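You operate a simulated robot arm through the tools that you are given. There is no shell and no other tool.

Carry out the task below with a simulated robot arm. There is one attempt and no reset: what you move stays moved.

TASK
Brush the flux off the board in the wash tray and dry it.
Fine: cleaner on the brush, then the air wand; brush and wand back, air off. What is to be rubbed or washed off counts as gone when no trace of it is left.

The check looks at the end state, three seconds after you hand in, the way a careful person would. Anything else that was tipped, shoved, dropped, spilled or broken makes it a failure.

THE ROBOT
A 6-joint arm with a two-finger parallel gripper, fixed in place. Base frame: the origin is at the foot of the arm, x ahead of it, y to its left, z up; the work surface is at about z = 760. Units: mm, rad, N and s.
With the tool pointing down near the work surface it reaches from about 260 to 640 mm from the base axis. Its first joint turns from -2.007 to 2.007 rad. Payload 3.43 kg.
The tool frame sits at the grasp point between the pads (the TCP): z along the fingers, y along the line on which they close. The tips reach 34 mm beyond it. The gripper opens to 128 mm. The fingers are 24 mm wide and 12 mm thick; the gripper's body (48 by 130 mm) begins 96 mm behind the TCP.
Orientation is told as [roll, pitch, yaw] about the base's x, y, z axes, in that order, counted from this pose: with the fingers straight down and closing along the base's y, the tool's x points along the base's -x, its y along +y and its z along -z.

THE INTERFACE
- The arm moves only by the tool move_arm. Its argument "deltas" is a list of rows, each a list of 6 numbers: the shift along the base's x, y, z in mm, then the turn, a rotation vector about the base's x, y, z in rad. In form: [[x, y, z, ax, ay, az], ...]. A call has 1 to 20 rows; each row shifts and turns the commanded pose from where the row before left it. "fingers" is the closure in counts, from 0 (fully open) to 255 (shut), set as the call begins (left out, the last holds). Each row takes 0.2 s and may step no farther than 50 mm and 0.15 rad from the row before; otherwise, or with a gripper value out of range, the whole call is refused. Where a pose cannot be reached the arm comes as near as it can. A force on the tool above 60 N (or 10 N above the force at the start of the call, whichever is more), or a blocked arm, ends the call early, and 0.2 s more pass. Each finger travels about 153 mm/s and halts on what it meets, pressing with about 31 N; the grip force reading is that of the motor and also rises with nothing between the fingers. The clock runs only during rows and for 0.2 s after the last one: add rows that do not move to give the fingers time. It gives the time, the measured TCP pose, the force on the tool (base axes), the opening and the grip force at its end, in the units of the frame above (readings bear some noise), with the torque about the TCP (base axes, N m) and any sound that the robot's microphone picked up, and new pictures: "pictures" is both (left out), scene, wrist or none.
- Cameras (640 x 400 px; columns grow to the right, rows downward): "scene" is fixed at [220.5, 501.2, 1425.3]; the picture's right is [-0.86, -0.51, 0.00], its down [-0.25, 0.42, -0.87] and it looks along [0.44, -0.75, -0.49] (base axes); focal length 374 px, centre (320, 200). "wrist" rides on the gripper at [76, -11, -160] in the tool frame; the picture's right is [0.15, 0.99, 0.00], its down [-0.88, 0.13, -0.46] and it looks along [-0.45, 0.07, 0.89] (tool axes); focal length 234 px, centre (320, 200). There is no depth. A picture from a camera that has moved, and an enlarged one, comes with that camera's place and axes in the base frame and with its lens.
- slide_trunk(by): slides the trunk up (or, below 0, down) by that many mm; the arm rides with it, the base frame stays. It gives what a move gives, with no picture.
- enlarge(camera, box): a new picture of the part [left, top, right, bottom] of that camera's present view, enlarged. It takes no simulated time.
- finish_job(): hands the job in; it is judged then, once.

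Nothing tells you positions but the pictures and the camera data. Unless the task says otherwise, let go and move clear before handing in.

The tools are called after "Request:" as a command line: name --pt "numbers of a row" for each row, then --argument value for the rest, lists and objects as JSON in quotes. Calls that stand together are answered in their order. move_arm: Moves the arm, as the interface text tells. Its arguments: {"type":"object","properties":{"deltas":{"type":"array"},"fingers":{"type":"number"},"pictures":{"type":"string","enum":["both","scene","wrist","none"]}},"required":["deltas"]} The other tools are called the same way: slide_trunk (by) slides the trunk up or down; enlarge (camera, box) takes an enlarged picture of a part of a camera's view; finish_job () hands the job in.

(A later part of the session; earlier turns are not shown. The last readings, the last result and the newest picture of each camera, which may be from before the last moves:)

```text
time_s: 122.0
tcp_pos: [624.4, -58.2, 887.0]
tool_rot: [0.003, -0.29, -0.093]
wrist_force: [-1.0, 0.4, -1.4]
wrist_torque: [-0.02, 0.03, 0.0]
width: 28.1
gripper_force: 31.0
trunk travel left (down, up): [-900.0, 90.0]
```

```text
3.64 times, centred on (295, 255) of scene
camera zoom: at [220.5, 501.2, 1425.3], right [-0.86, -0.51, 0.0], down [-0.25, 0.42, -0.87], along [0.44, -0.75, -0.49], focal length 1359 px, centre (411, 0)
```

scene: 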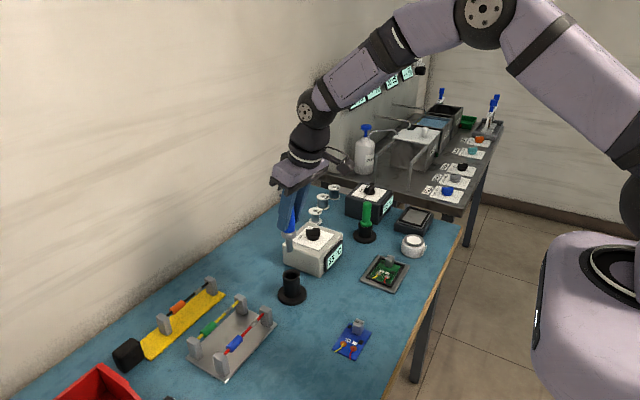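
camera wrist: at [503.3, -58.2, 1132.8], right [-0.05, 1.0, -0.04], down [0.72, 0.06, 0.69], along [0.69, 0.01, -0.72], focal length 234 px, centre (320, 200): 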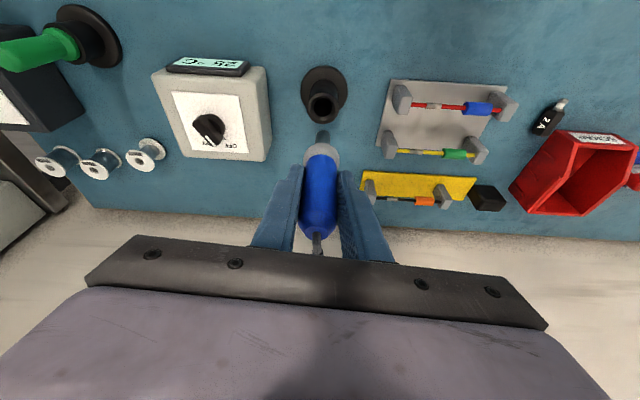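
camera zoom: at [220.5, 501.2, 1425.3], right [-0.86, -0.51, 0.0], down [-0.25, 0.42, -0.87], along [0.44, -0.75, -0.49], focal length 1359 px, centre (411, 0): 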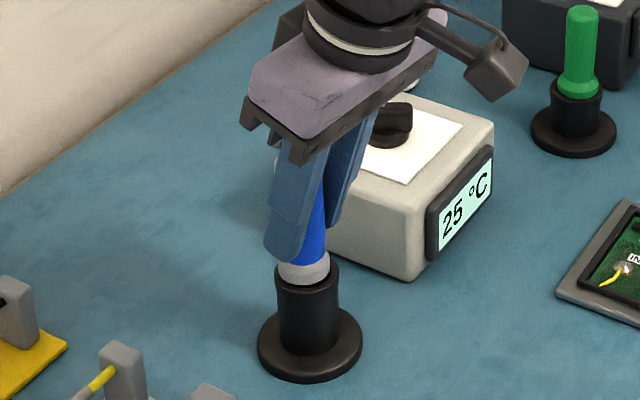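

Request:
move_arm --pt "0 0 -2 0 0 0" --pt "0 0 0 0 0 0" --pictures "none"

Request:
move_arm --pt "0 0 0 0 0 0" --pt "0 0 0 0 0 0" --pt "0 0 0 0 0 0" --fingers 116 --pictures "none"

Request:
move_arm --pt "0 0 25 0 0 0" --pt "0 0 30 0 0 0" --pt "0 0 35 0 0 0" --pt "0 0 25 0 0 0"

Request:
enlarge --camera "scene" --box '[250, 200, 350, 310]'

Request:
enlarge --camera "wrist" --box '[130, 50, 290, 190]'

```text
time_s: 122.6
tcp_pos: [623.4, -58.1, 885.4]
tool_rot: [0.003, -0.29, -0.092]
wrist_force: [0.4, -0.4, -1.0]
wrist_torque: [-0.01, -0.01, 0.01]
width: 28.0
gripper_force: 30.9
trunk travel left (down, up): [-900.0, 90.0]
```

```text
time_s: 123.4
tcp_pos: [622.7, -57.9, 884.7]
tool_rot: [0.005, -0.29, -0.092]
wrist_force: [0.0, -0.2, 0.2]
wrist_torque: [0.0, -0.02, 0.0]
width: 69.8
gripper_force: 0.0
trunk travel left (down, up): [-900.0, 90.0]
```

```text
time_s: 124.4
tcp_pos: [621.3, -59.4, 1001.4]
tool_rot: [0.002, -0.289, -0.092]
wrist_force: [-0.3, -0.5, 0.5]
wrist_torque: [0.0, 0.02, 0.01]
width: 69.8
gripper_force: 0.0
trunk travel left (down, up): [-900.0, 90.0]
camera wrist: at [502.5, -59.9, 1133.6], right [-0.05, 1.0, -0.04], down [0.72, 0.06, 0.69], along [0.69, 0.01, -0.72], focal length 234 px, centre (320, 200)
```

scene: 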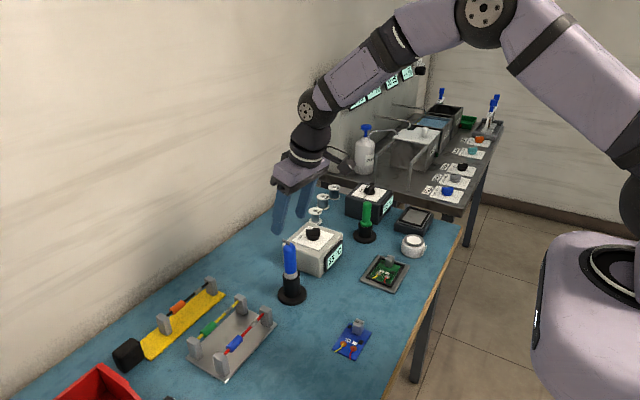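
wrist: 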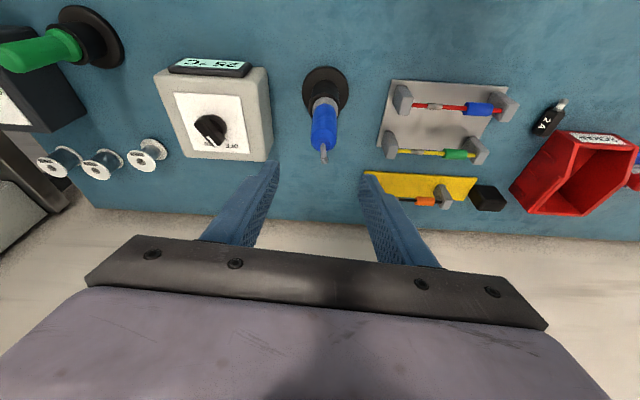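

```text
3.64 times, centred on (300, 255) of scene
camera zoom: at [220.5, 501.2, 1425.3], right [-0.86, -0.51, 0.0], down [-0.25, 0.42, -0.87], along [0.44, -0.75, -0.49], focal length 1359 px, centre (393, 0)
```

zoom: 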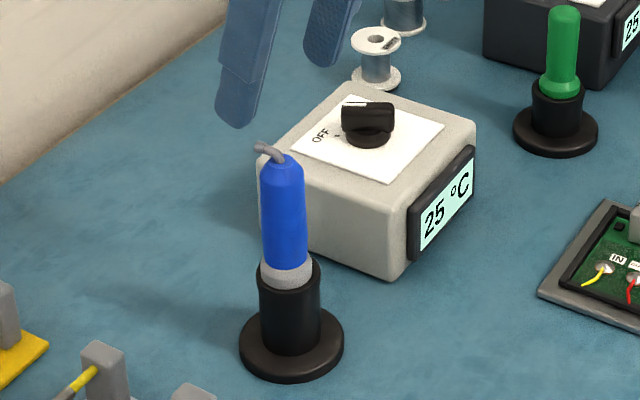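

```text
2.86 times, centred on (210, 120) of wrist
camera zoom: at [502.5, -59.9, 1133.6], right [-0.05, 1.0, -0.04], down [0.72, 0.06, 0.69], along [0.69, 0.01, -0.72], focal length 669 px, centre (634, 429)
```

zoom: 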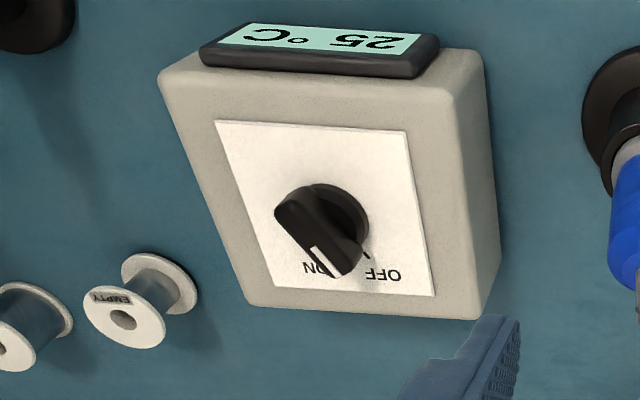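

The wand is seated again. The knob sits near (654, -201) with its top at about z = 866. I'll move over the box for a better view of the pointer and the ON mark.

Request:
move_arm --pt "0 -35 0 0 0 -0.07" --pt "5 -35 0 0 0 -0.07" --pt "5 -35 0 0 0 -0.07" --pt "5 -34 -5 0 0 0" --pictures "wrist"

Request:
enlarge --camera "wrist" --box '[240, 60, 400, 220]'

```text
time_s: 125.4
tcp_pos: [636.5, -198.7, 995.3]
tool_rot: [0.003, -0.289, -0.304]
wrist_force: [-1.3, -0.8, 0.7]
wrist_torque: [0.02, -0.01, -0.01]
width: 69.6
gripper_force: 0.1
trunk travel left (down, up): [-900.0, 90.0]
camera wrist: at [519.3, -174.9, 1127.1], right [0.16, 0.99, -0.04], down [0.72, -0.09, 0.69], along [0.68, -0.14, -0.72], focal length 234 px, centre (320, 200)
```

wrist: 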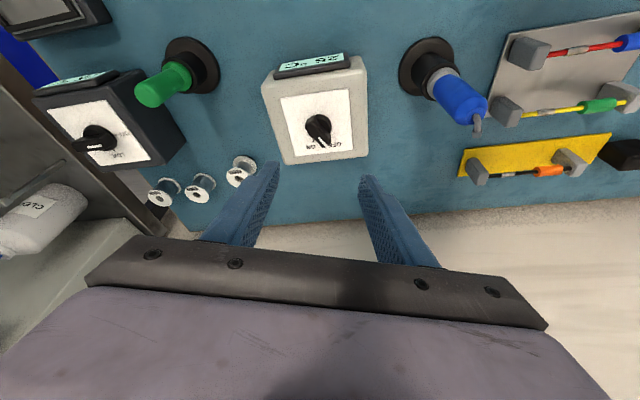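

```text
2.50 times, centred on (320, 140) of wrist
camera zoom: at [519.3, -174.9, 1127.1], right [0.16, 0.99, -0.04], down [0.72, -0.09, 0.69], along [0.68, -0.14, -0.72], focal length 585 px, centre (320, 350)
```

zoom: 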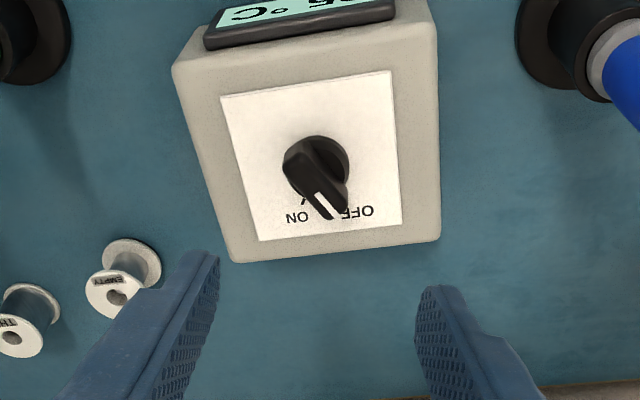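

Request:
enlarge --camera "wrist" --box '[290, 90, 355, 160]'

Request:
enlarge --camera "scene" --box '[295, 215, 335, 255]'

```text
5.71 times, centred on (322, 125) of wrist
camera zoom: at [519.3, -174.9, 1127.1], right [0.16, 0.99, -0.04], down [0.72, -0.09, 0.69], along [0.68, -0.14, -0.72], focal length 1338 px, centre (306, 629)
```

zoom: 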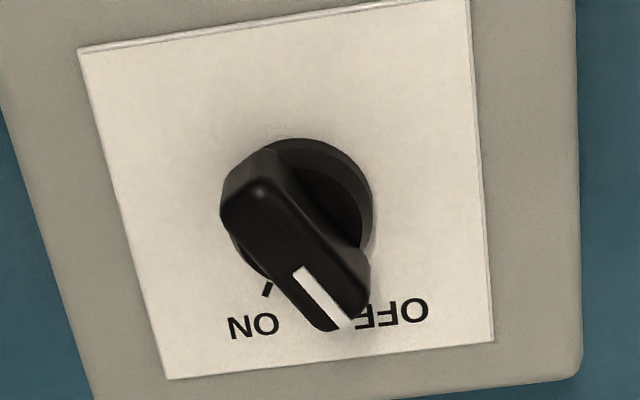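

```text
10.00 times, centred on (315, 235) of scene
camera zoom: at [220.5, 501.2, 1425.3], right [-0.86, -0.51, 0.0], down [-0.25, 0.42, -0.87], along [0.44, -0.75, -0.49], focal length 3738 px, centre (370, -150)
```

zoom: 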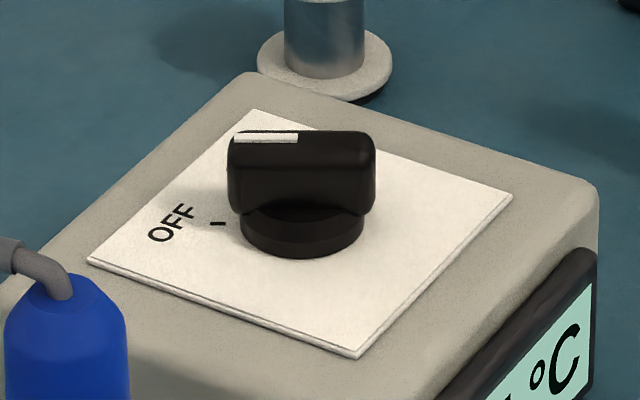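

OFF is at about +30° and ON at about -30° from straight ahead, so the knob must turn 60° clockwise. I'll tilt and turn the hand so that the fingers can straddle the bar of the knob, and move above it.

Request:
move_arm --pt "-8 -8 0 -0.0316 -0.1007 0" --pt "-8 -8 0 -0.0316 -0.1007 0" --pt "0 0 0 0 0 0.1373" --pt "0 0 0 0 0 0.1373" --pt "0 0 0 0 0 0.1373" --pt "0 0 0 0 0 0.1373" --pt "0 0 0 0 0 0.1373" --pt "10 0 -20 0 0 0.1373" --pt "13 -2 -25 0 0 0" --fingers 150

Request:
enlarge --camera "wrist" --box '[240, 80, 400, 240]'

Request:
enlarge --camera "scene" --box '[270, 180, 360, 280]'

```text
time_s: 127.4
tcp_pos: [646.7, -214.8, 950.0]
tool_rot: [0.004, -0.5, 0.524]
wrist_force: [-0.7, -0.1, -0.1]
wrist_torque: [0.0, -0.01, 0.03]
width: 52.7
gripper_force: 0.0
trunk travel left (down, up): [-900.0, 90.0]
camera wrist: at [526.6, -296.8, 1054.8], right [-0.61, 0.79, -0.07], down [0.41, 0.39, 0.82], along [0.68, 0.47, -0.56], focal length 234 px, centre (320, 200)
```

scene: 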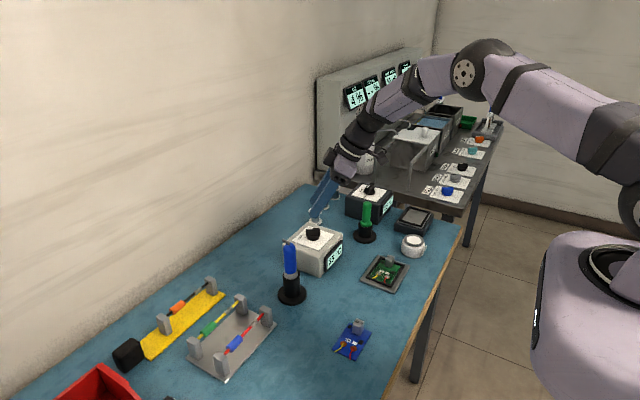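
wrist: 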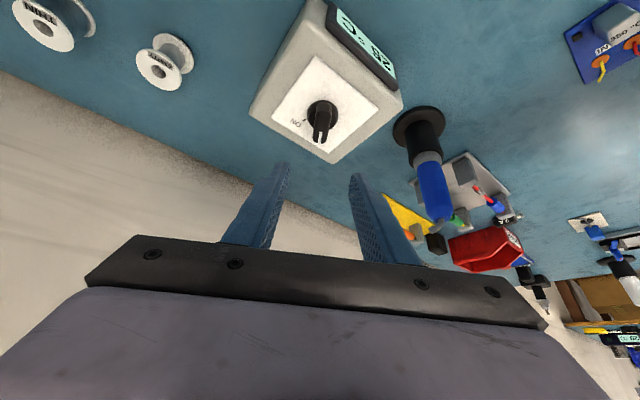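

```text
2.50 times, centred on (320, 160) of wrist
camera zoom: at [526.6, -296.8, 1054.8], right [-0.61, 0.79, -0.07], down [0.41, 0.39, 0.82], along [0.68, 0.47, -0.56], focal length 585 px, centre (320, 300)
```

zoom: 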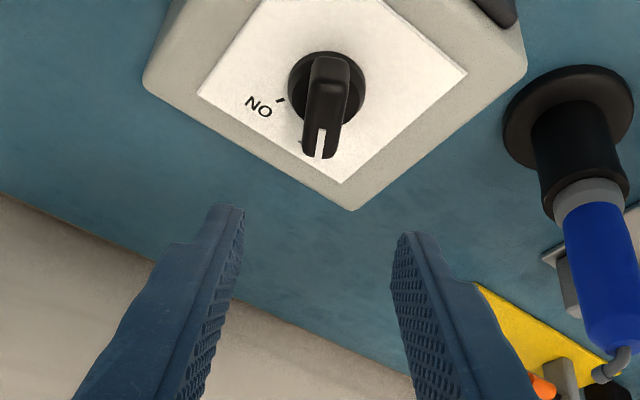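

```text
4.00 times, centred on (315, 230) of scene
camera zoom: at [220.5, 501.2, 1425.3], right [-0.86, -0.51, 0.0], down [-0.25, 0.42, -0.87], along [0.44, -0.75, -0.49], focal length 1495 px, centre (340, 80)
```

zoom: 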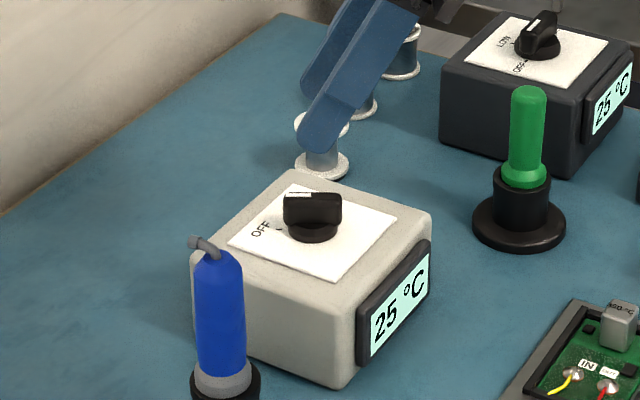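

The bar is now aligned with the fingers, and I put the knob's centre at about (657, -211), base z ≈ 834. I'll lower so the fingertips straddle the bar.

Request:
move_arm --pt "-2 -2 -25 0 0 0" --pt "-2 -2 -25 0 0 0" --pt "0 0 -13 0 0 0"

Request:
enlarge --camera "wrist" --box '[240, 80, 400, 240]'

Request:
enlarge --camera "scene" --box '[280, 195, 350, 275]'

```text
time_s: 128.2
tcp_pos: [643.7, -218.7, 885.7]
tool_rot: [0.002, -0.501, 0.521]
wrist_force: [0.4, 0.0, 0.1]
wrist_torque: [0.01, -0.04, -0.03]
width: 52.8
gripper_force: 0.1
trunk travel left (down, up): [-900.0, 90.0]
camera wrist: at [523.0, -300.1, 990.0], right [-0.61, 0.79, -0.07], down [0.42, 0.39, 0.82], along [0.68, 0.47, -0.56], focal length 234 px, centre (320, 200)
```

scene: 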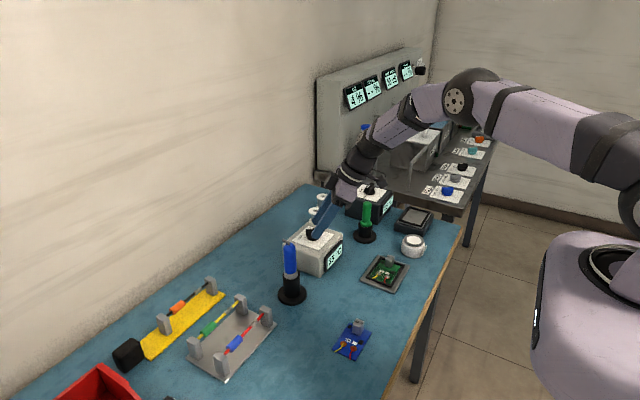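
wrist: 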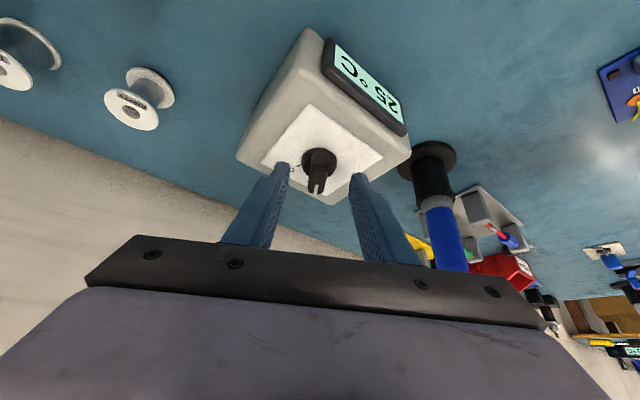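

```text
2.50 times, centred on (320, 160) of wrist
camera zoom: at [523.0, -300.1, 990.0], right [-0.61, 0.79, -0.07], down [0.42, 0.39, 0.82], along [0.68, 0.47, -0.56], focal length 585 px, centre (320, 300)
```

zoom: 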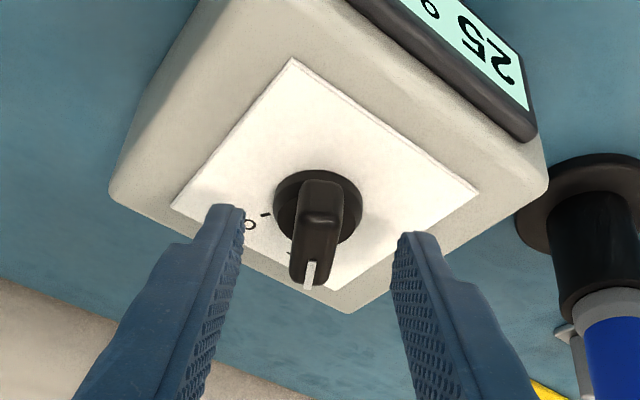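

```text
5.00 times, centred on (315, 235) of scene
camera zoom: at [220.5, 501.2, 1425.3], right [-0.86, -0.51, 0.0], down [-0.25, 0.42, -0.87], along [0.44, -0.75, -0.49], focal length 1869 px, centre (345, 25)
```

zoom: 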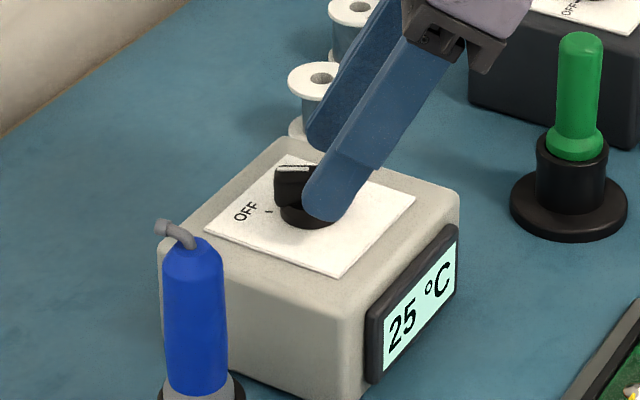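

The fingertips are above the bar on both sides. I'll lower 13 mm and close on it.

Request:
move_arm --pt "0 0 -7 0 0 0" --pt "0 0 -6 0 0 0" --pictures "none"

Request:
enlarge --camera "wrist" --box '[250, 100, 390, 240]'

Request:
enlarge --camera "scene" --box '[280, 195, 350, 275]'

```text
time_s: 128.8
tcp_pos: [641.3, -219.3, 873.2]
tool_rot: [0.004, -0.501, 0.522]
wrist_force: [0.8, -0.2, 0.3]
wrist_torque: [0.01, 0.0, 0.0]
width: 52.6
gripper_force: 0.1
trunk travel left (down, up): [-900.0, 90.0]
```

```text
2.86 times, centred on (320, 170) of wrist
camera zoom: at [522.4, -300.1, 978.4], right [-0.61, 0.79, -0.07], down [0.42, 0.39, 0.82], along [0.68, 0.47, -0.56], focal length 669 px, centre (320, 286)
```

zoom: 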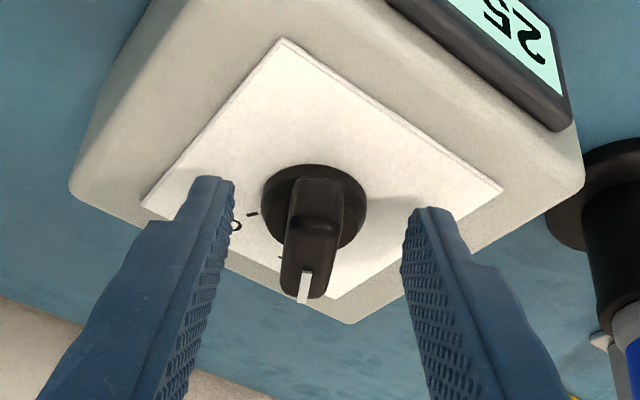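

```text
5.00 times, centred on (315, 235) of scene
camera zoom: at [220.5, 501.2, 1425.3], right [-0.86, -0.51, 0.0], down [-0.25, 0.42, -0.87], along [0.44, -0.75, -0.49], focal length 1869 px, centre (345, 25)
```

zoom: 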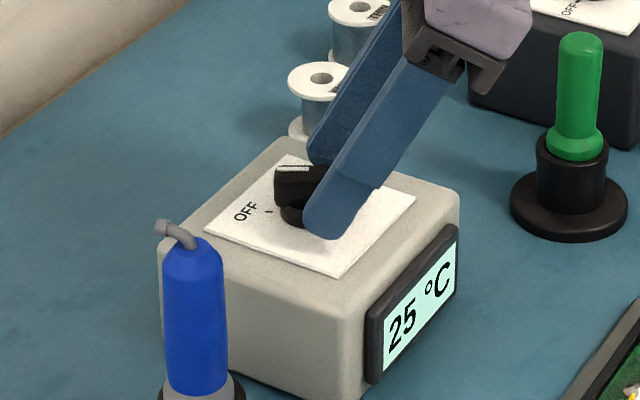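

Request:
move_arm --pt "0 0 0 0 0 0" --pt "0 0 0 0 0 0" --pt "0 0 0 0 0 0" --fingers 255

Request:
enlarge --camera "wrist" --box '[250, 100, 390, 240]'

Request:
enlarge --camera "scene" --box '[280, 195, 350, 275]'

```text
time_s: 129.6
tcp_pos: [642.5, -221.4, 874.2]
tool_rot: [0.001, -0.502, 0.523]
wrist_force: [4.5, -6.8, 0.1]
wrist_torque: [-0.45, -0.08, -0.17]
width: 15.8
gripper_force: 44.6
trunk travel left (down, up): [-900.0, 90.0]
camera wrist: at [523.2, -301.5, 978.5], right [-0.6, 0.79, -0.07], down [0.41, 0.39, 0.82], along [0.68, 0.47, -0.56], focal length 234 px, centre (320, 200)
```

scene: 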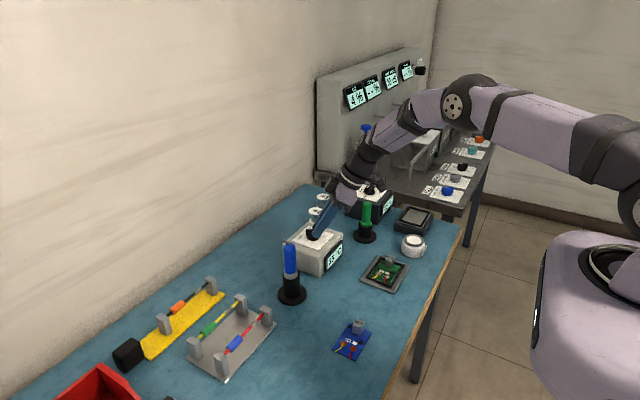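
wrist: 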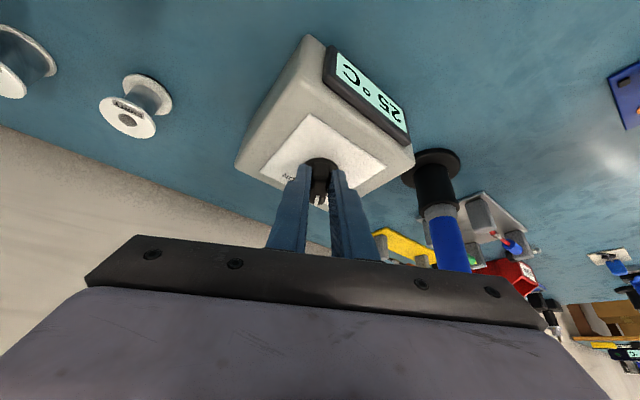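

```text
2.86 times, centred on (320, 170) of wrist
camera zoom: at [523.2, -301.5, 978.5], right [-0.6, 0.79, -0.07], down [0.41, 0.39, 0.82], along [0.68, 0.47, -0.56], focal length 669 px, centre (320, 286)
```

zoom: 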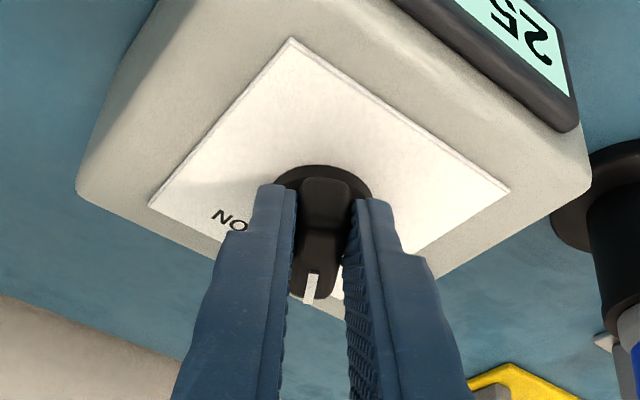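

```text
5.00 times, centred on (315, 235) of scene
camera zoom: at [220.5, 501.2, 1425.3], right [-0.86, -0.51, 0.0], down [-0.25, 0.42, -0.87], along [0.44, -0.75, -0.49], focal length 1869 px, centre (345, 25)
```

zoom: 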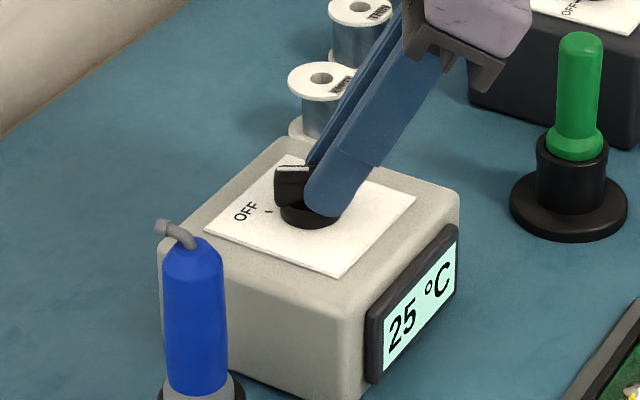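

The bar is gripped at 15.8 mm. I'll turn it clockwise about the knob's axis, first half.

Request:
move_arm --pt "-1.04 2.11 0 0 0 -0.131" --pt "-0.76 2.23 0 0 0 -0.131" --pt "-0.46 2.3 0 0 0 -0.131" --pt "-0.15 2.35 0 0 0 -0.131"

Request:
enlarge --camera "wrist" --box '[250, 100, 390, 240]'

Request:
enlarge --camera "scene" --box '[280, 195, 350, 275]'

```text
time_s: 130.6
tcp_pos: [639.8, -210.3, 874.6]
tool_rot: [0.003, -0.501, -0.003]
wrist_force: [2.5, -4.0, -0.2]
wrist_torque: [-0.49, -0.28, -0.1]
width: 15.8
gripper_force: 45.0
trunk travel left (down, up): [-900.0, 90.0]
camera wrist: at [495.7, -221.4, 978.7], right [-0.13, 0.99, -0.07], down [0.55, 0.13, 0.82], along [0.82, 0.07, -0.56], focal length 234 px, centre (320, 200)
```

scene: 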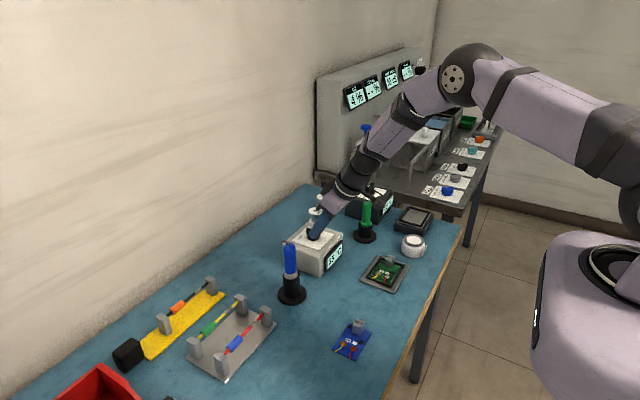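
wrist: 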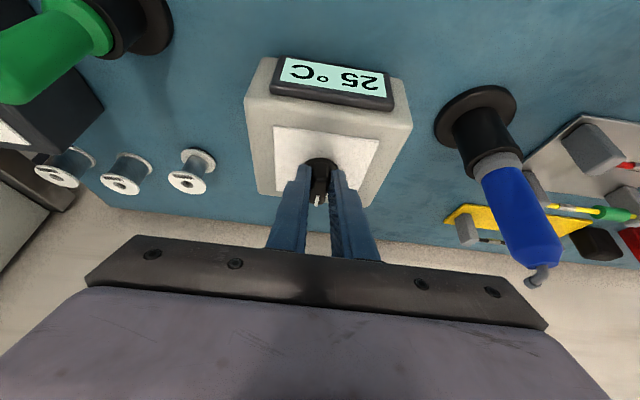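

```text
2.86 times, centred on (320, 170) of wrist
camera zoom: at [495.7, -221.4, 978.7], right [-0.13, 0.99, -0.07], down [0.55, 0.13, 0.82], along [0.82, 0.07, -0.56], focal length 669 px, centre (320, 286)
```

zoom: 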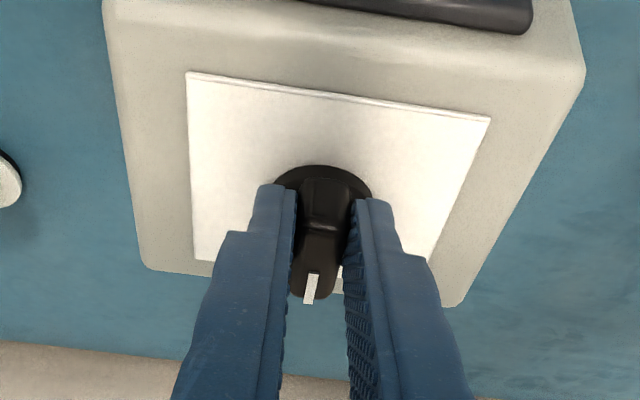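

```text
5.00 times, centred on (315, 235) of scene
camera zoom: at [220.5, 501.2, 1425.3], right [-0.86, -0.51, 0.0], down [-0.25, 0.42, -0.87], along [0.44, -0.75, -0.49], focal length 1869 px, centre (345, 25)
```

zoom: 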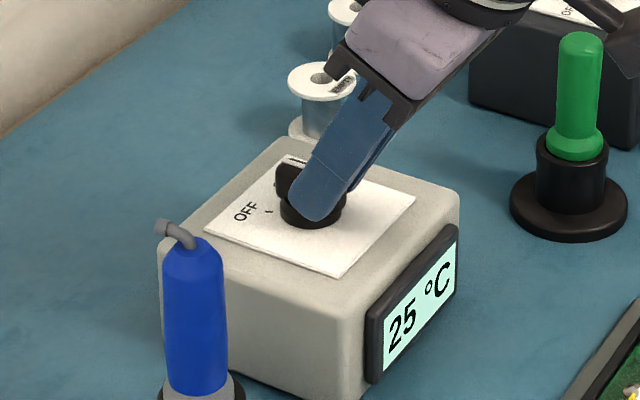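

The knob follows smoothly. Now the second half, to ON.

Request:
move_arm --pt "0.15 2.35 0 0 0 -0.131" --pt "0.46 2.31 0 0 0 -0.131" --pt "0.76 2.23 0 0 0 -0.131" --pt "1.05 2.11 0 0 0 -0.131"

Request:
enlarge --camera "wrist" --box '[250, 80, 390, 240]'

Request:
enlarge --camera "scene" --box '[280, 195, 350, 275]'

```text
time_s: 131.6
tcp_pos: [642.2, -200.7, 874.6]
tool_rot: [0.0, -0.503, -0.524]
wrist_force: [8.5, -0.1, 3.9]
wrist_torque: [-0.05, 0.65, 0.06]
width: 15.8
gripper_force: 45.3
trunk travel left (down, up): [-900.0, 90.0]
camera wrist: at [512.0, -138.4, 978.7], right [0.38, 0.92, -0.07], down [0.54, -0.16, 0.82], along [0.75, -0.35, -0.56], focal length 234 px, centre (320, 200)
```

scene: 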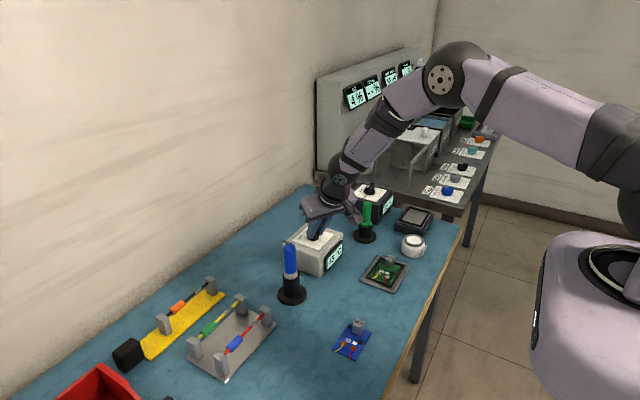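
wrist: 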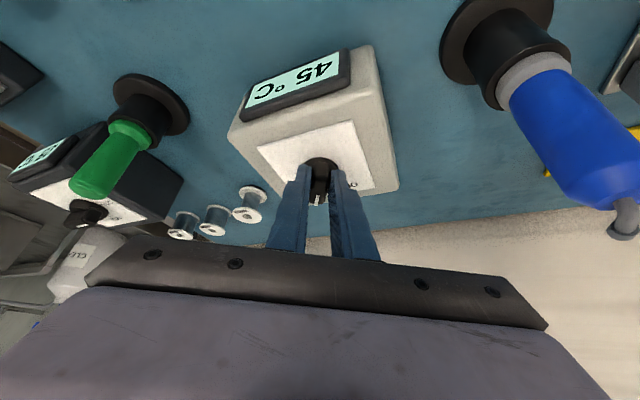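

```text
2.50 times, centred on (320, 160) of wrist
camera zoom: at [512.0, -138.4, 978.7], right [0.38, 0.92, -0.07], down [0.54, -0.16, 0.82], along [0.75, -0.35, -0.56], focal length 585 px, centre (320, 300)
```

zoom: 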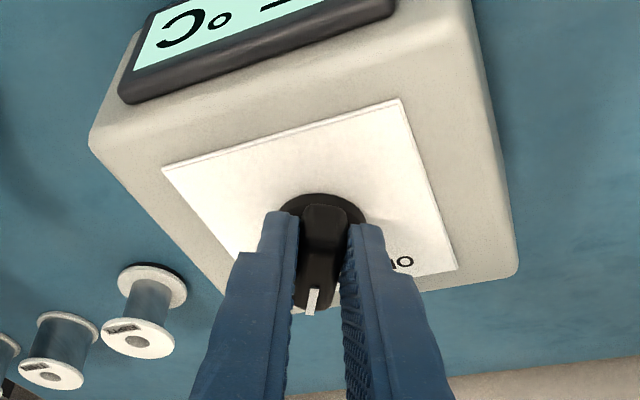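

```text
5.00 times, centred on (315, 235) of scene
camera zoom: at [220.5, 501.2, 1425.3], right [-0.86, -0.51, 0.0], down [-0.25, 0.42, -0.87], along [0.44, -0.75, -0.49], focal length 1869 px, centre (345, 25)
```

zoom: 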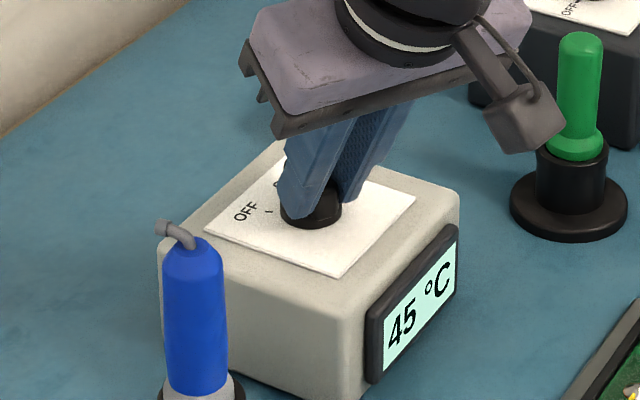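

The display has risen to 45 °C, so the air is on. I'll let go, rise clear and go for the wand without delay.

Request:
move_arm --pt "0 0 0 0 0 0" --pt "0 0 0 0 0 0" --pt "0 0 25 0 0 0" --pt "0 0 35 0 0 0" --pt "0 15 40 0 0 0.108" --pt "-5 35 20 0 0 0.108" --pt "-5 35 10 0 0 0.108" --pt "-4 35 0 0 0 0.108" --pt "-4 20 0 0.0097 0.1046 0" --pt "0 2 0 0.0097 0.1046 0" --fingers 130

Request:
enlarge --camera "scene" --box '[260, 195, 350, 305]'

Request:
enlarge --camera "wrist" --box '[130, 40, 410, 220]'

```text
time_s: 133.8
tcp_pos: [623.4, -58.4, 1002.6]
tool_rot: [0.003, -0.287, -0.096]
wrist_force: [-0.8, -0.6, 0.4]
wrist_torque: [-0.03, 0.0, 0.01]
width: 63.0
gripper_force: 0.0
trunk travel left (down, up): [-900.0, 90.0]
camera wrist: at [504.1, -60.2, 1135.3], right [-0.05, 1.0, -0.04], down [0.72, 0.06, 0.69], along [0.69, 0.0, -0.72], focal length 234 px, centre (320, 200)
```

scene: 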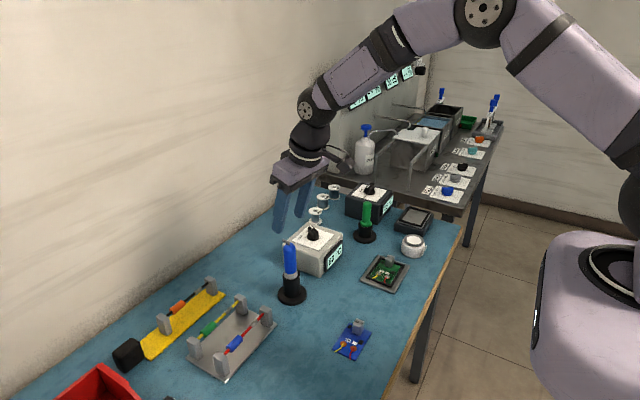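
wrist: 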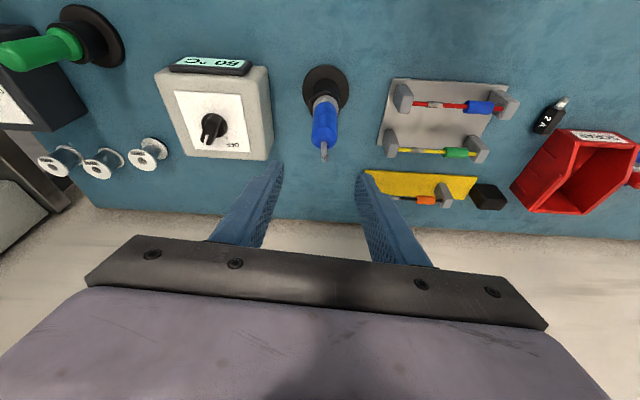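

```text
3.64 times, centred on (305, 250) of scene
camera zoom: at [220.5, 501.2, 1425.3], right [-0.86, -0.51, 0.0], down [-0.25, 0.42, -0.87], along [0.44, -0.75, -0.49], focal length 1359 px, centre (374, 18)
```

zoom: 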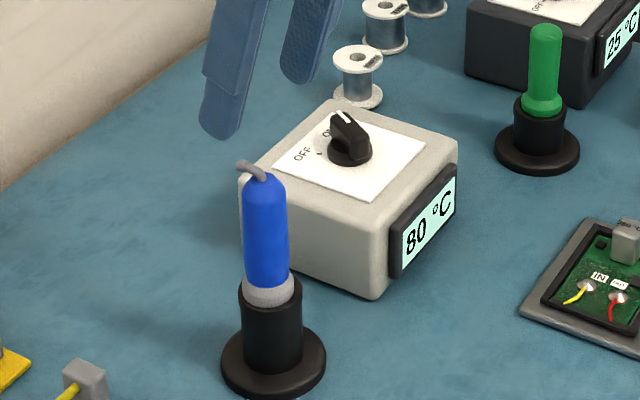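

```text
2.22 times, centred on (270, 130) of wrist
camera zoom: at [504.1, -60.2, 1135.3], right [-0.05, 1.0, -0.04], down [0.72, 0.06, 0.69], along [0.69, 0.0, -0.72], focal length 520 px, centre (431, 356)
```

zoom: 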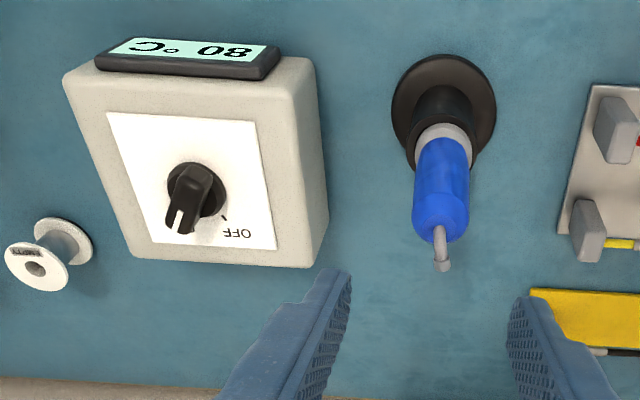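

80 °C and rising, with the pointer at ON. I'll grasp the wand now, just as before.

Request:
move_arm --pt "0 0 -30 0 0 0" --pt "0 0 -30 0 0 0" --pt "0 0 -30 0 0 0" --pt "0 0 -27 0 0 0" --pictures "none"

Request:
move_arm --pt "0 0 0 0 0 0" --pt "0 0 0 0 0 0" --fingers 255 --pictures "none"

Request:
enlarge --camera "scene" --box '[260, 195, 350, 305]'

```text
time_s: 134.8
tcp_pos: [621.7, -59.0, 885.1]
tool_rot: [0.003, -0.291, -0.093]
wrist_force: [0.3, -0.2, -0.3]
wrist_torque: [0.03, 0.01, 0.0]
width: 62.9
gripper_force: 0.0
trunk travel left (down, up): [-900.0, 90.0]
```

```text
time_s: 135.4
tcp_pos: [621.6, -59.1, 885.6]
tool_rot: [0.002, -0.292, -0.094]
wrist_force: [-0.7, -0.7, 0.7]
wrist_torque: [0.0, 0.0, -0.01]
width: 27.6
gripper_force: 30.8
trunk travel left (down, up): [-900.0, 90.0]
```

```text
3.64 times, centred on (305, 250) of scene
camera zoom: at [220.5, 501.2, 1425.3], right [-0.86, -0.51, 0.0], down [-0.25, 0.42, -0.87], along [0.44, -0.75, -0.49], focal length 1359 px, centre (374, 18)
```

zoom: 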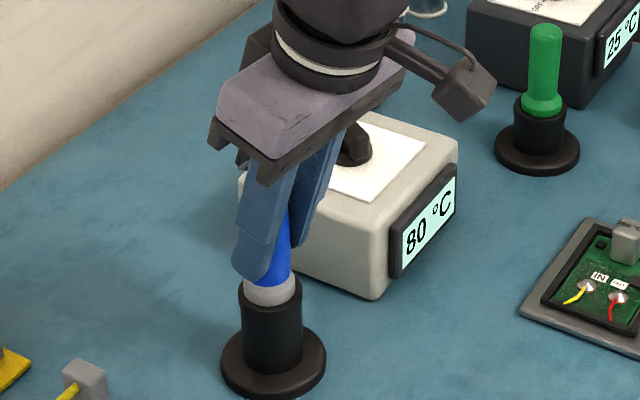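

It holds at 80 °C, so this is a warm-air wand. I'll lift it and carry it round to above the board.

Request:
move_arm --pt "0 0 15 0 0 0" --pt "0 0 30 0 0 0" --pt "0 0 35 0 0 0" --pt "0 0 35 0 0 0" --pt "-45 0 0 0 0 0" --pt "-45 0 0 0 0 0" --pt "-18 -44 0 0 0 0" --pt "-18 -44 0 0 0 0" --pt "-18 -44 0 0 0 0" --pt "-18 -44 0 0 0 0" --pt "0 0 -30 0 0 0" --pt "0 0 -30 0 0 0"

Request:
enlarge --camera "scene" --box '[340, 190, 430, 300]'

Request:
enlarge --camera "wrist" --box '[240, 40, 400, 220]'

```text
time_s: 138.0
tcp_pos: [460.3, -236.9, 944.3]
tool_rot: [0.004, -0.292, -0.094]
wrist_force: [-0.2, -0.1, -0.8]
wrist_torque: [-0.02, 0.02, 0.0]
width: 28.4
gripper_force: 31.3
trunk travel left (down, up): [-900.0, 90.0]
camera wrist: at [341.8, -236.4, 1076.4], right [-0.05, 1.0, -0.04], down [0.72, 0.06, 0.69], along [0.69, 0.0, -0.72], focal length 234 px, centre (320, 200)
```

scene: 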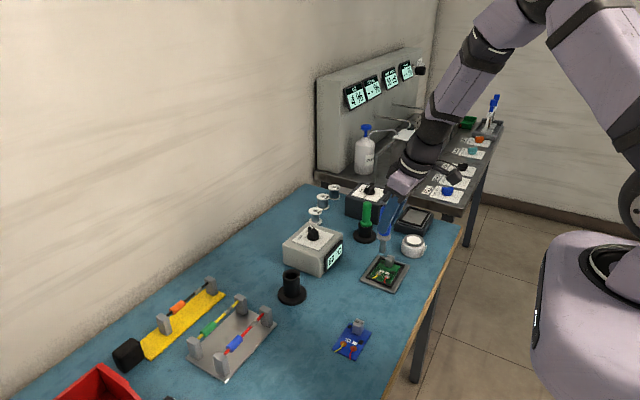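
wrist: 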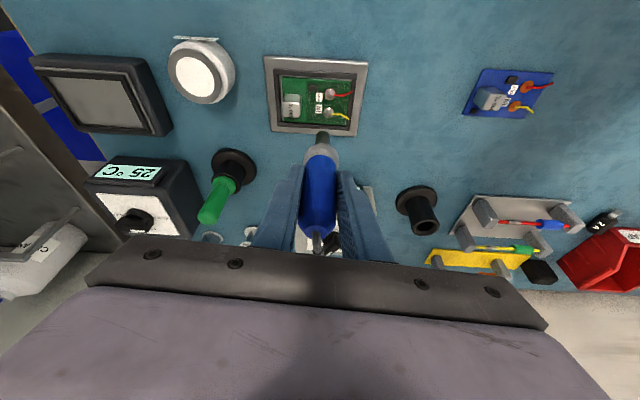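

```text
3.64 times, centred on (385, 245) of scene
camera zoom: at [220.5, 501.2, 1425.3], right [-0.86, -0.51, 0.0], down [-0.25, 0.42, -0.87], along [0.44, -0.75, -0.49], focal length 1359 px, centre (84, 36)
```

zoom: 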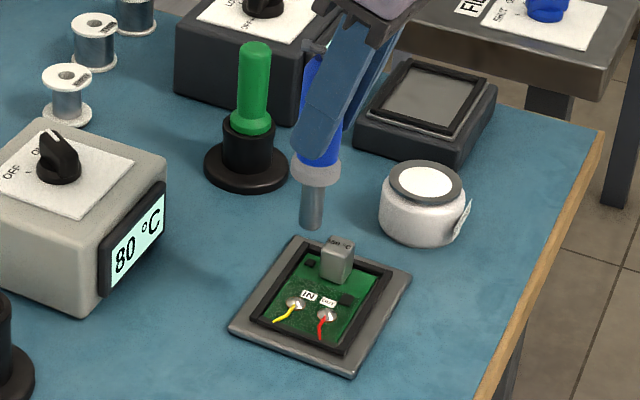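

```text
2.22 times, centred on (320, 130) of wrist
camera zoom: at [341.8, -236.4, 1076.4], right [-0.05, 1.0, -0.04], down [0.72, 0.06, 0.69], along [0.69, 0.0, -0.72], focal length 520 px, centre (320, 356)
```

zoom: 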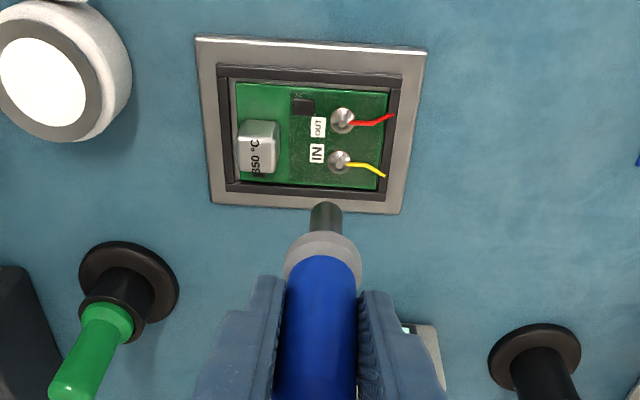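

The nozzle hangs above the board. I'll lower it to about 40 mm over the surface and see whether the wet film starts to go.

Request:
move_arm --pt "0 0 -16 0 0 0" --pt "0 0 -16 0 0 0" --pt "0 0 0 0 0 0" --pt "0 0 0 0 0 0" --pt "0 0 0 0 0 0" --pt "0 0 0 0 0 0" --pictures "scene"

Request:
enlarge --camera "scene" --box '[355, 230, 415, 295]'

Request:
enlarge --camera "wrist" --box '[260, 40, 380, 160]'

```text
time_s: 139.4
tcp_pos: [460.7, -235.1, 911.1]
tool_rot: [0.001, -0.291, -0.094]
wrist_force: [-0.1, 0.0, 0.0]
wrist_torque: [-0.02, 0.02, 0.02]
width: 28.1
gripper_force: 30.7
trunk travel left (down, up): [-900.0, 90.0]
```

scene: 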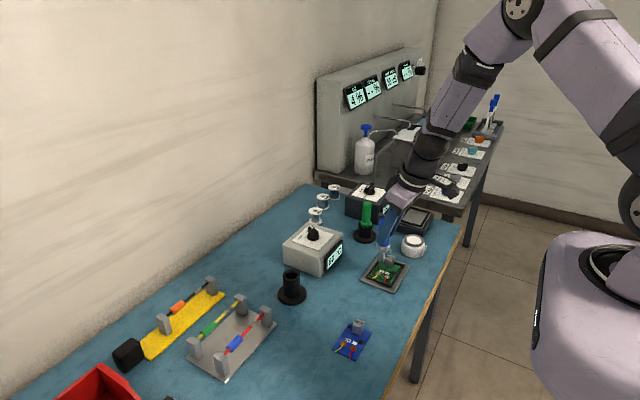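

```text
6.15 times, centred on (385, 262) of scene
camera zoom: at [220.5, 501.2, 1425.3], right [-0.86, -0.51, 0.0], down [-0.25, 0.42, -0.87], along [0.44, -0.75, -0.49], focal length 2300 px, centre (-80, -185)
```

zoom: 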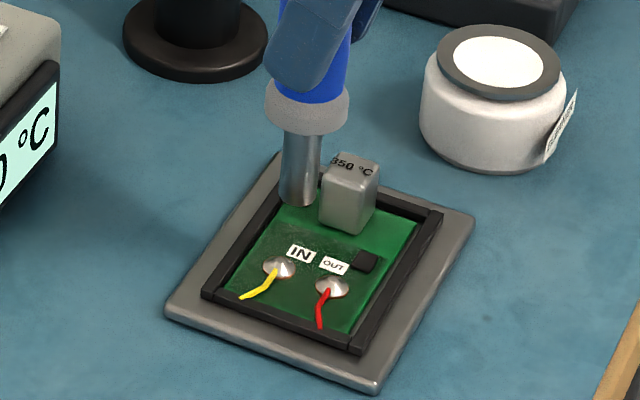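

```text
3.33 times, centred on (320, 100) of wrist
camera zoom: at [341.6, -236.3, 1043.9], right [-0.05, 1.0, -0.04], down [0.72, 0.06, 0.69], along [0.69, 0.0, -0.72], focal length 781 px, centre (320, 533)
```

zoom: 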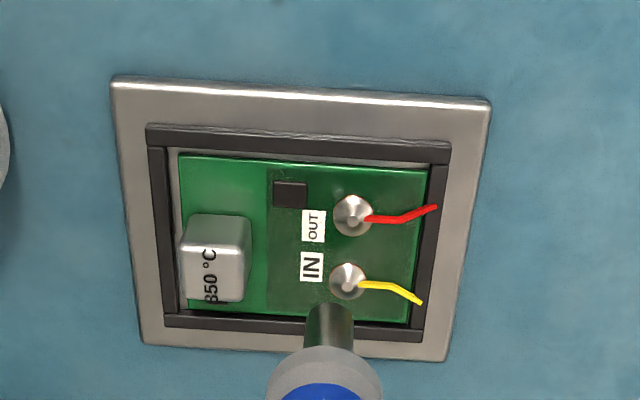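

The jet is over the centre of the board. I'll sweep it in a raster over the whole wet area.

Request:
move_arm --pt "-18 -20 -2 0 0 0" --pt "0 9 0 0 0 0" --pt "0 9 0 0 0 0" --pt "0 9 0 0 0 0" --pt "0 9 0 0 0 0" --pt "0 9 0 0 0 0" --pt "13 0 0 0 0 0" --pt "0 -9 0 0 0 0" --pt "0 -9 0 0 0 0" --pt "0 -9 0 0 0 0" --pt "0 -9 0 0 0 0" --pt "0 -9 0 0 0 0" --pictures "none"

Request:
move_arm --pt "13 0 0 0 0 0" --pt "0 9 0 0 0 0" --pt "0 9 0 0 0 0" --pt "0 9 0 0 0 0" --pt "0 9 0 0 0 0" --pt "0 9 0 0 0 0" --pt "13 0 0 0 0 0" --pt "0 -9 0 0 0 0" --pt "0 -9 0 0 0 0" --pt "0 -9 0 0 0 0" --pt "0 -9 0 0 0 0" --pt "0 -9 0 0 0 0"

Request:
enlarge --camera "scene" --box '[355, 230, 415, 295]'

Request:
enlarge --camera "wrist" --box '[260, 40, 380, 160]'

```text
time_s: 142.0
tcp_pos: [457.3, -257.3, 907.7]
tool_rot: [0.003, -0.29, -0.093]
wrist_force: [0.4, -0.1, -1.2]
wrist_torque: [0.03, -0.01, 0.07]
width: 28.0
gripper_force: 30.9
trunk travel left (down, up): [-900.0, 90.0]
```

```text
time_s: 144.6
tcp_pos: [482.6, -255.7, 908.4]
tool_rot: [0.005, -0.29, -0.094]
wrist_force: [0.6, 0.0, 0.3]
wrist_torque: [0.02, 0.01, -0.01]
width: 28.0
gripper_force: 31.0
trunk travel left (down, up): [-900.0, 90.0]
camera wrist: at [362.9, -256.1, 1039.8], right [-0.05, 1.0, -0.04], down [0.72, 0.06, 0.69], along [0.69, 0.0, -0.72], focal length 234 px, centre (320, 200)
```

scene: 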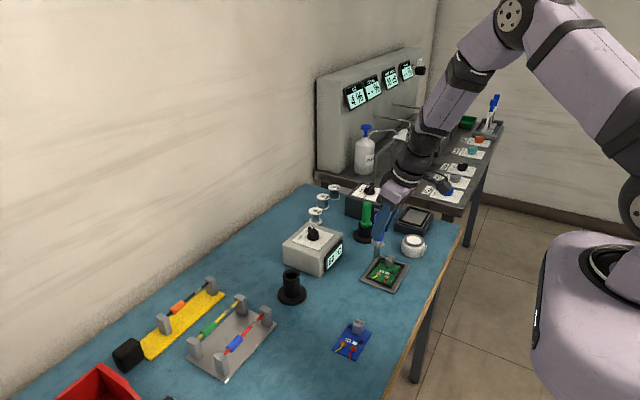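
wrist: 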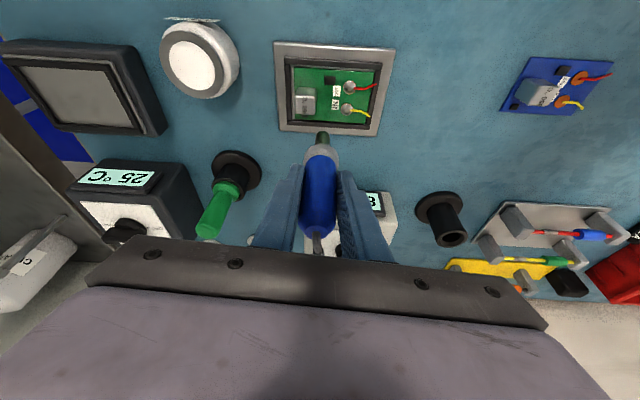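

```text
6.15 times, centred on (385, 262) of scene
camera zoom: at [220.5, 501.2, 1425.3], right [-0.86, -0.51, 0.0], down [-0.25, 0.42, -0.87], along [0.44, -0.75, -0.49], focal length 2300 px, centre (-80, -185)
```

zoom: 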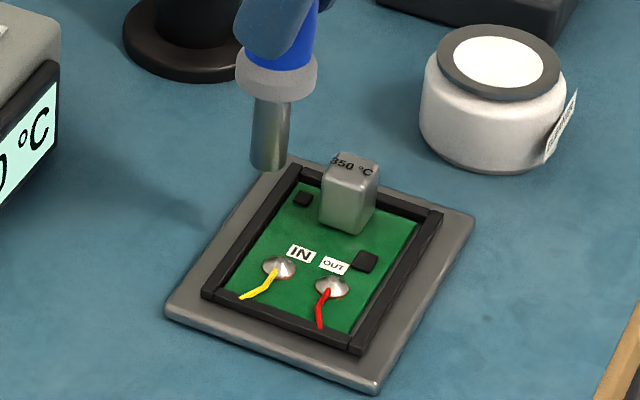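

```text
3.33 times, centred on (320, 100) of wrist
camera zoom: at [362.9, -256.1, 1039.8], right [-0.05, 1.0, -0.04], down [0.72, 0.06, 0.69], along [0.69, 0.0, -0.72], focal length 781 px, centre (320, 533)
```

zoom: 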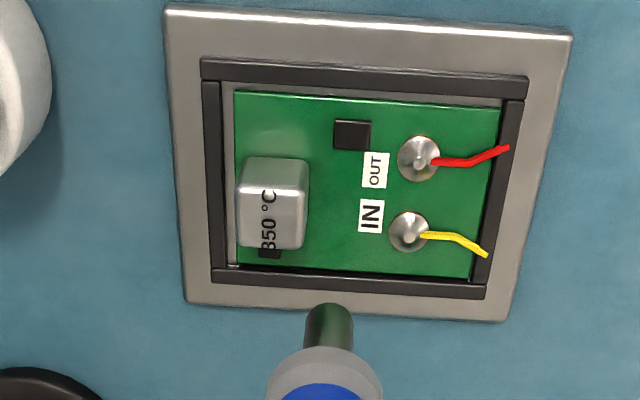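

The dark film is gone; the board looks uniformly dry. I'll check close up, then make one more pass to be sure.

Request:
enlarge --camera "wrist" --box '[285, 55, 385, 130]'

Request:
enlarge --camera "scene" --box '[365, 255, 405, 290]'

Request:
move_arm --pt "-6 0 0 0 0 0" --pt "0 12 0 0 0 0" --pt "0 12 0 0 0 0" --pt "0 12 0 0 0 0" --pt "0 12 0 0 0 0" --pt "-13 0 0 0 0 0" --pt "0 -12 0 0 0 0" --pt "0 -12 0 0 0 0" --pt "0 -12 0 0 0 0" --pt "0 -12 0 0 0 0" --pt "-13 0 0 0 0 0" --pt "0 12 0 0 0 0" --pt "0 12 0 0 0 0" --pt "0 12 0 0 0 0" --pt "0 12 0 0 0 0" --pt "-10 0 0 0 0 0" --pt "0 -12 0 0 0 0" --pt "0 -12 0 0 0 0" --pt "0 -12 0 0 0 0" --pt "0 -12 0 0 0 0" --pictures "none"

```text
5.33 times, centred on (335, 92) of wrist
camera zoom: at [362.9, -256.1, 1039.8], right [-0.05, 1.0, -0.04], down [0.72, 0.06, 0.69], along [0.69, 0.0, -0.72], focal length 1249 px, centre (240, 773)
```

zoom: 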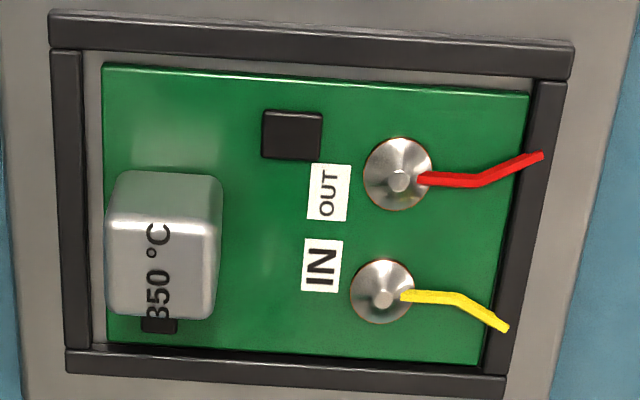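

```text
11.43 times, centred on (385, 272) of scene
camera zoom: at [220.5, 501.2, 1425.3], right [-0.86, -0.51, 0.0], down [-0.25, 0.42, -0.87], along [0.44, -0.75, -0.49], focal length 4272 px, centre (-423, -629)
```

zoom: 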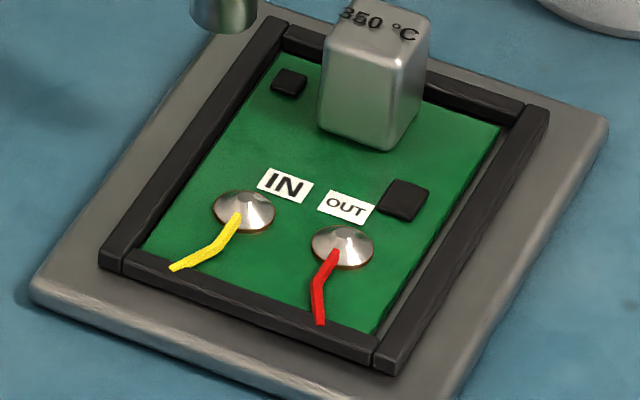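

```text
time_s: 148.8
tcp_pos: [439.7, -254.4, 908.5]
tool_rot: [0.003, -0.29, -0.095]
wrist_force: [0.0, -1.0, -0.5]
wrist_torque: [-0.01, 0.03, -0.02]
width: 27.8
gripper_force: 30.8
trunk travel left (down, up): [-900.0, 90.0]
```

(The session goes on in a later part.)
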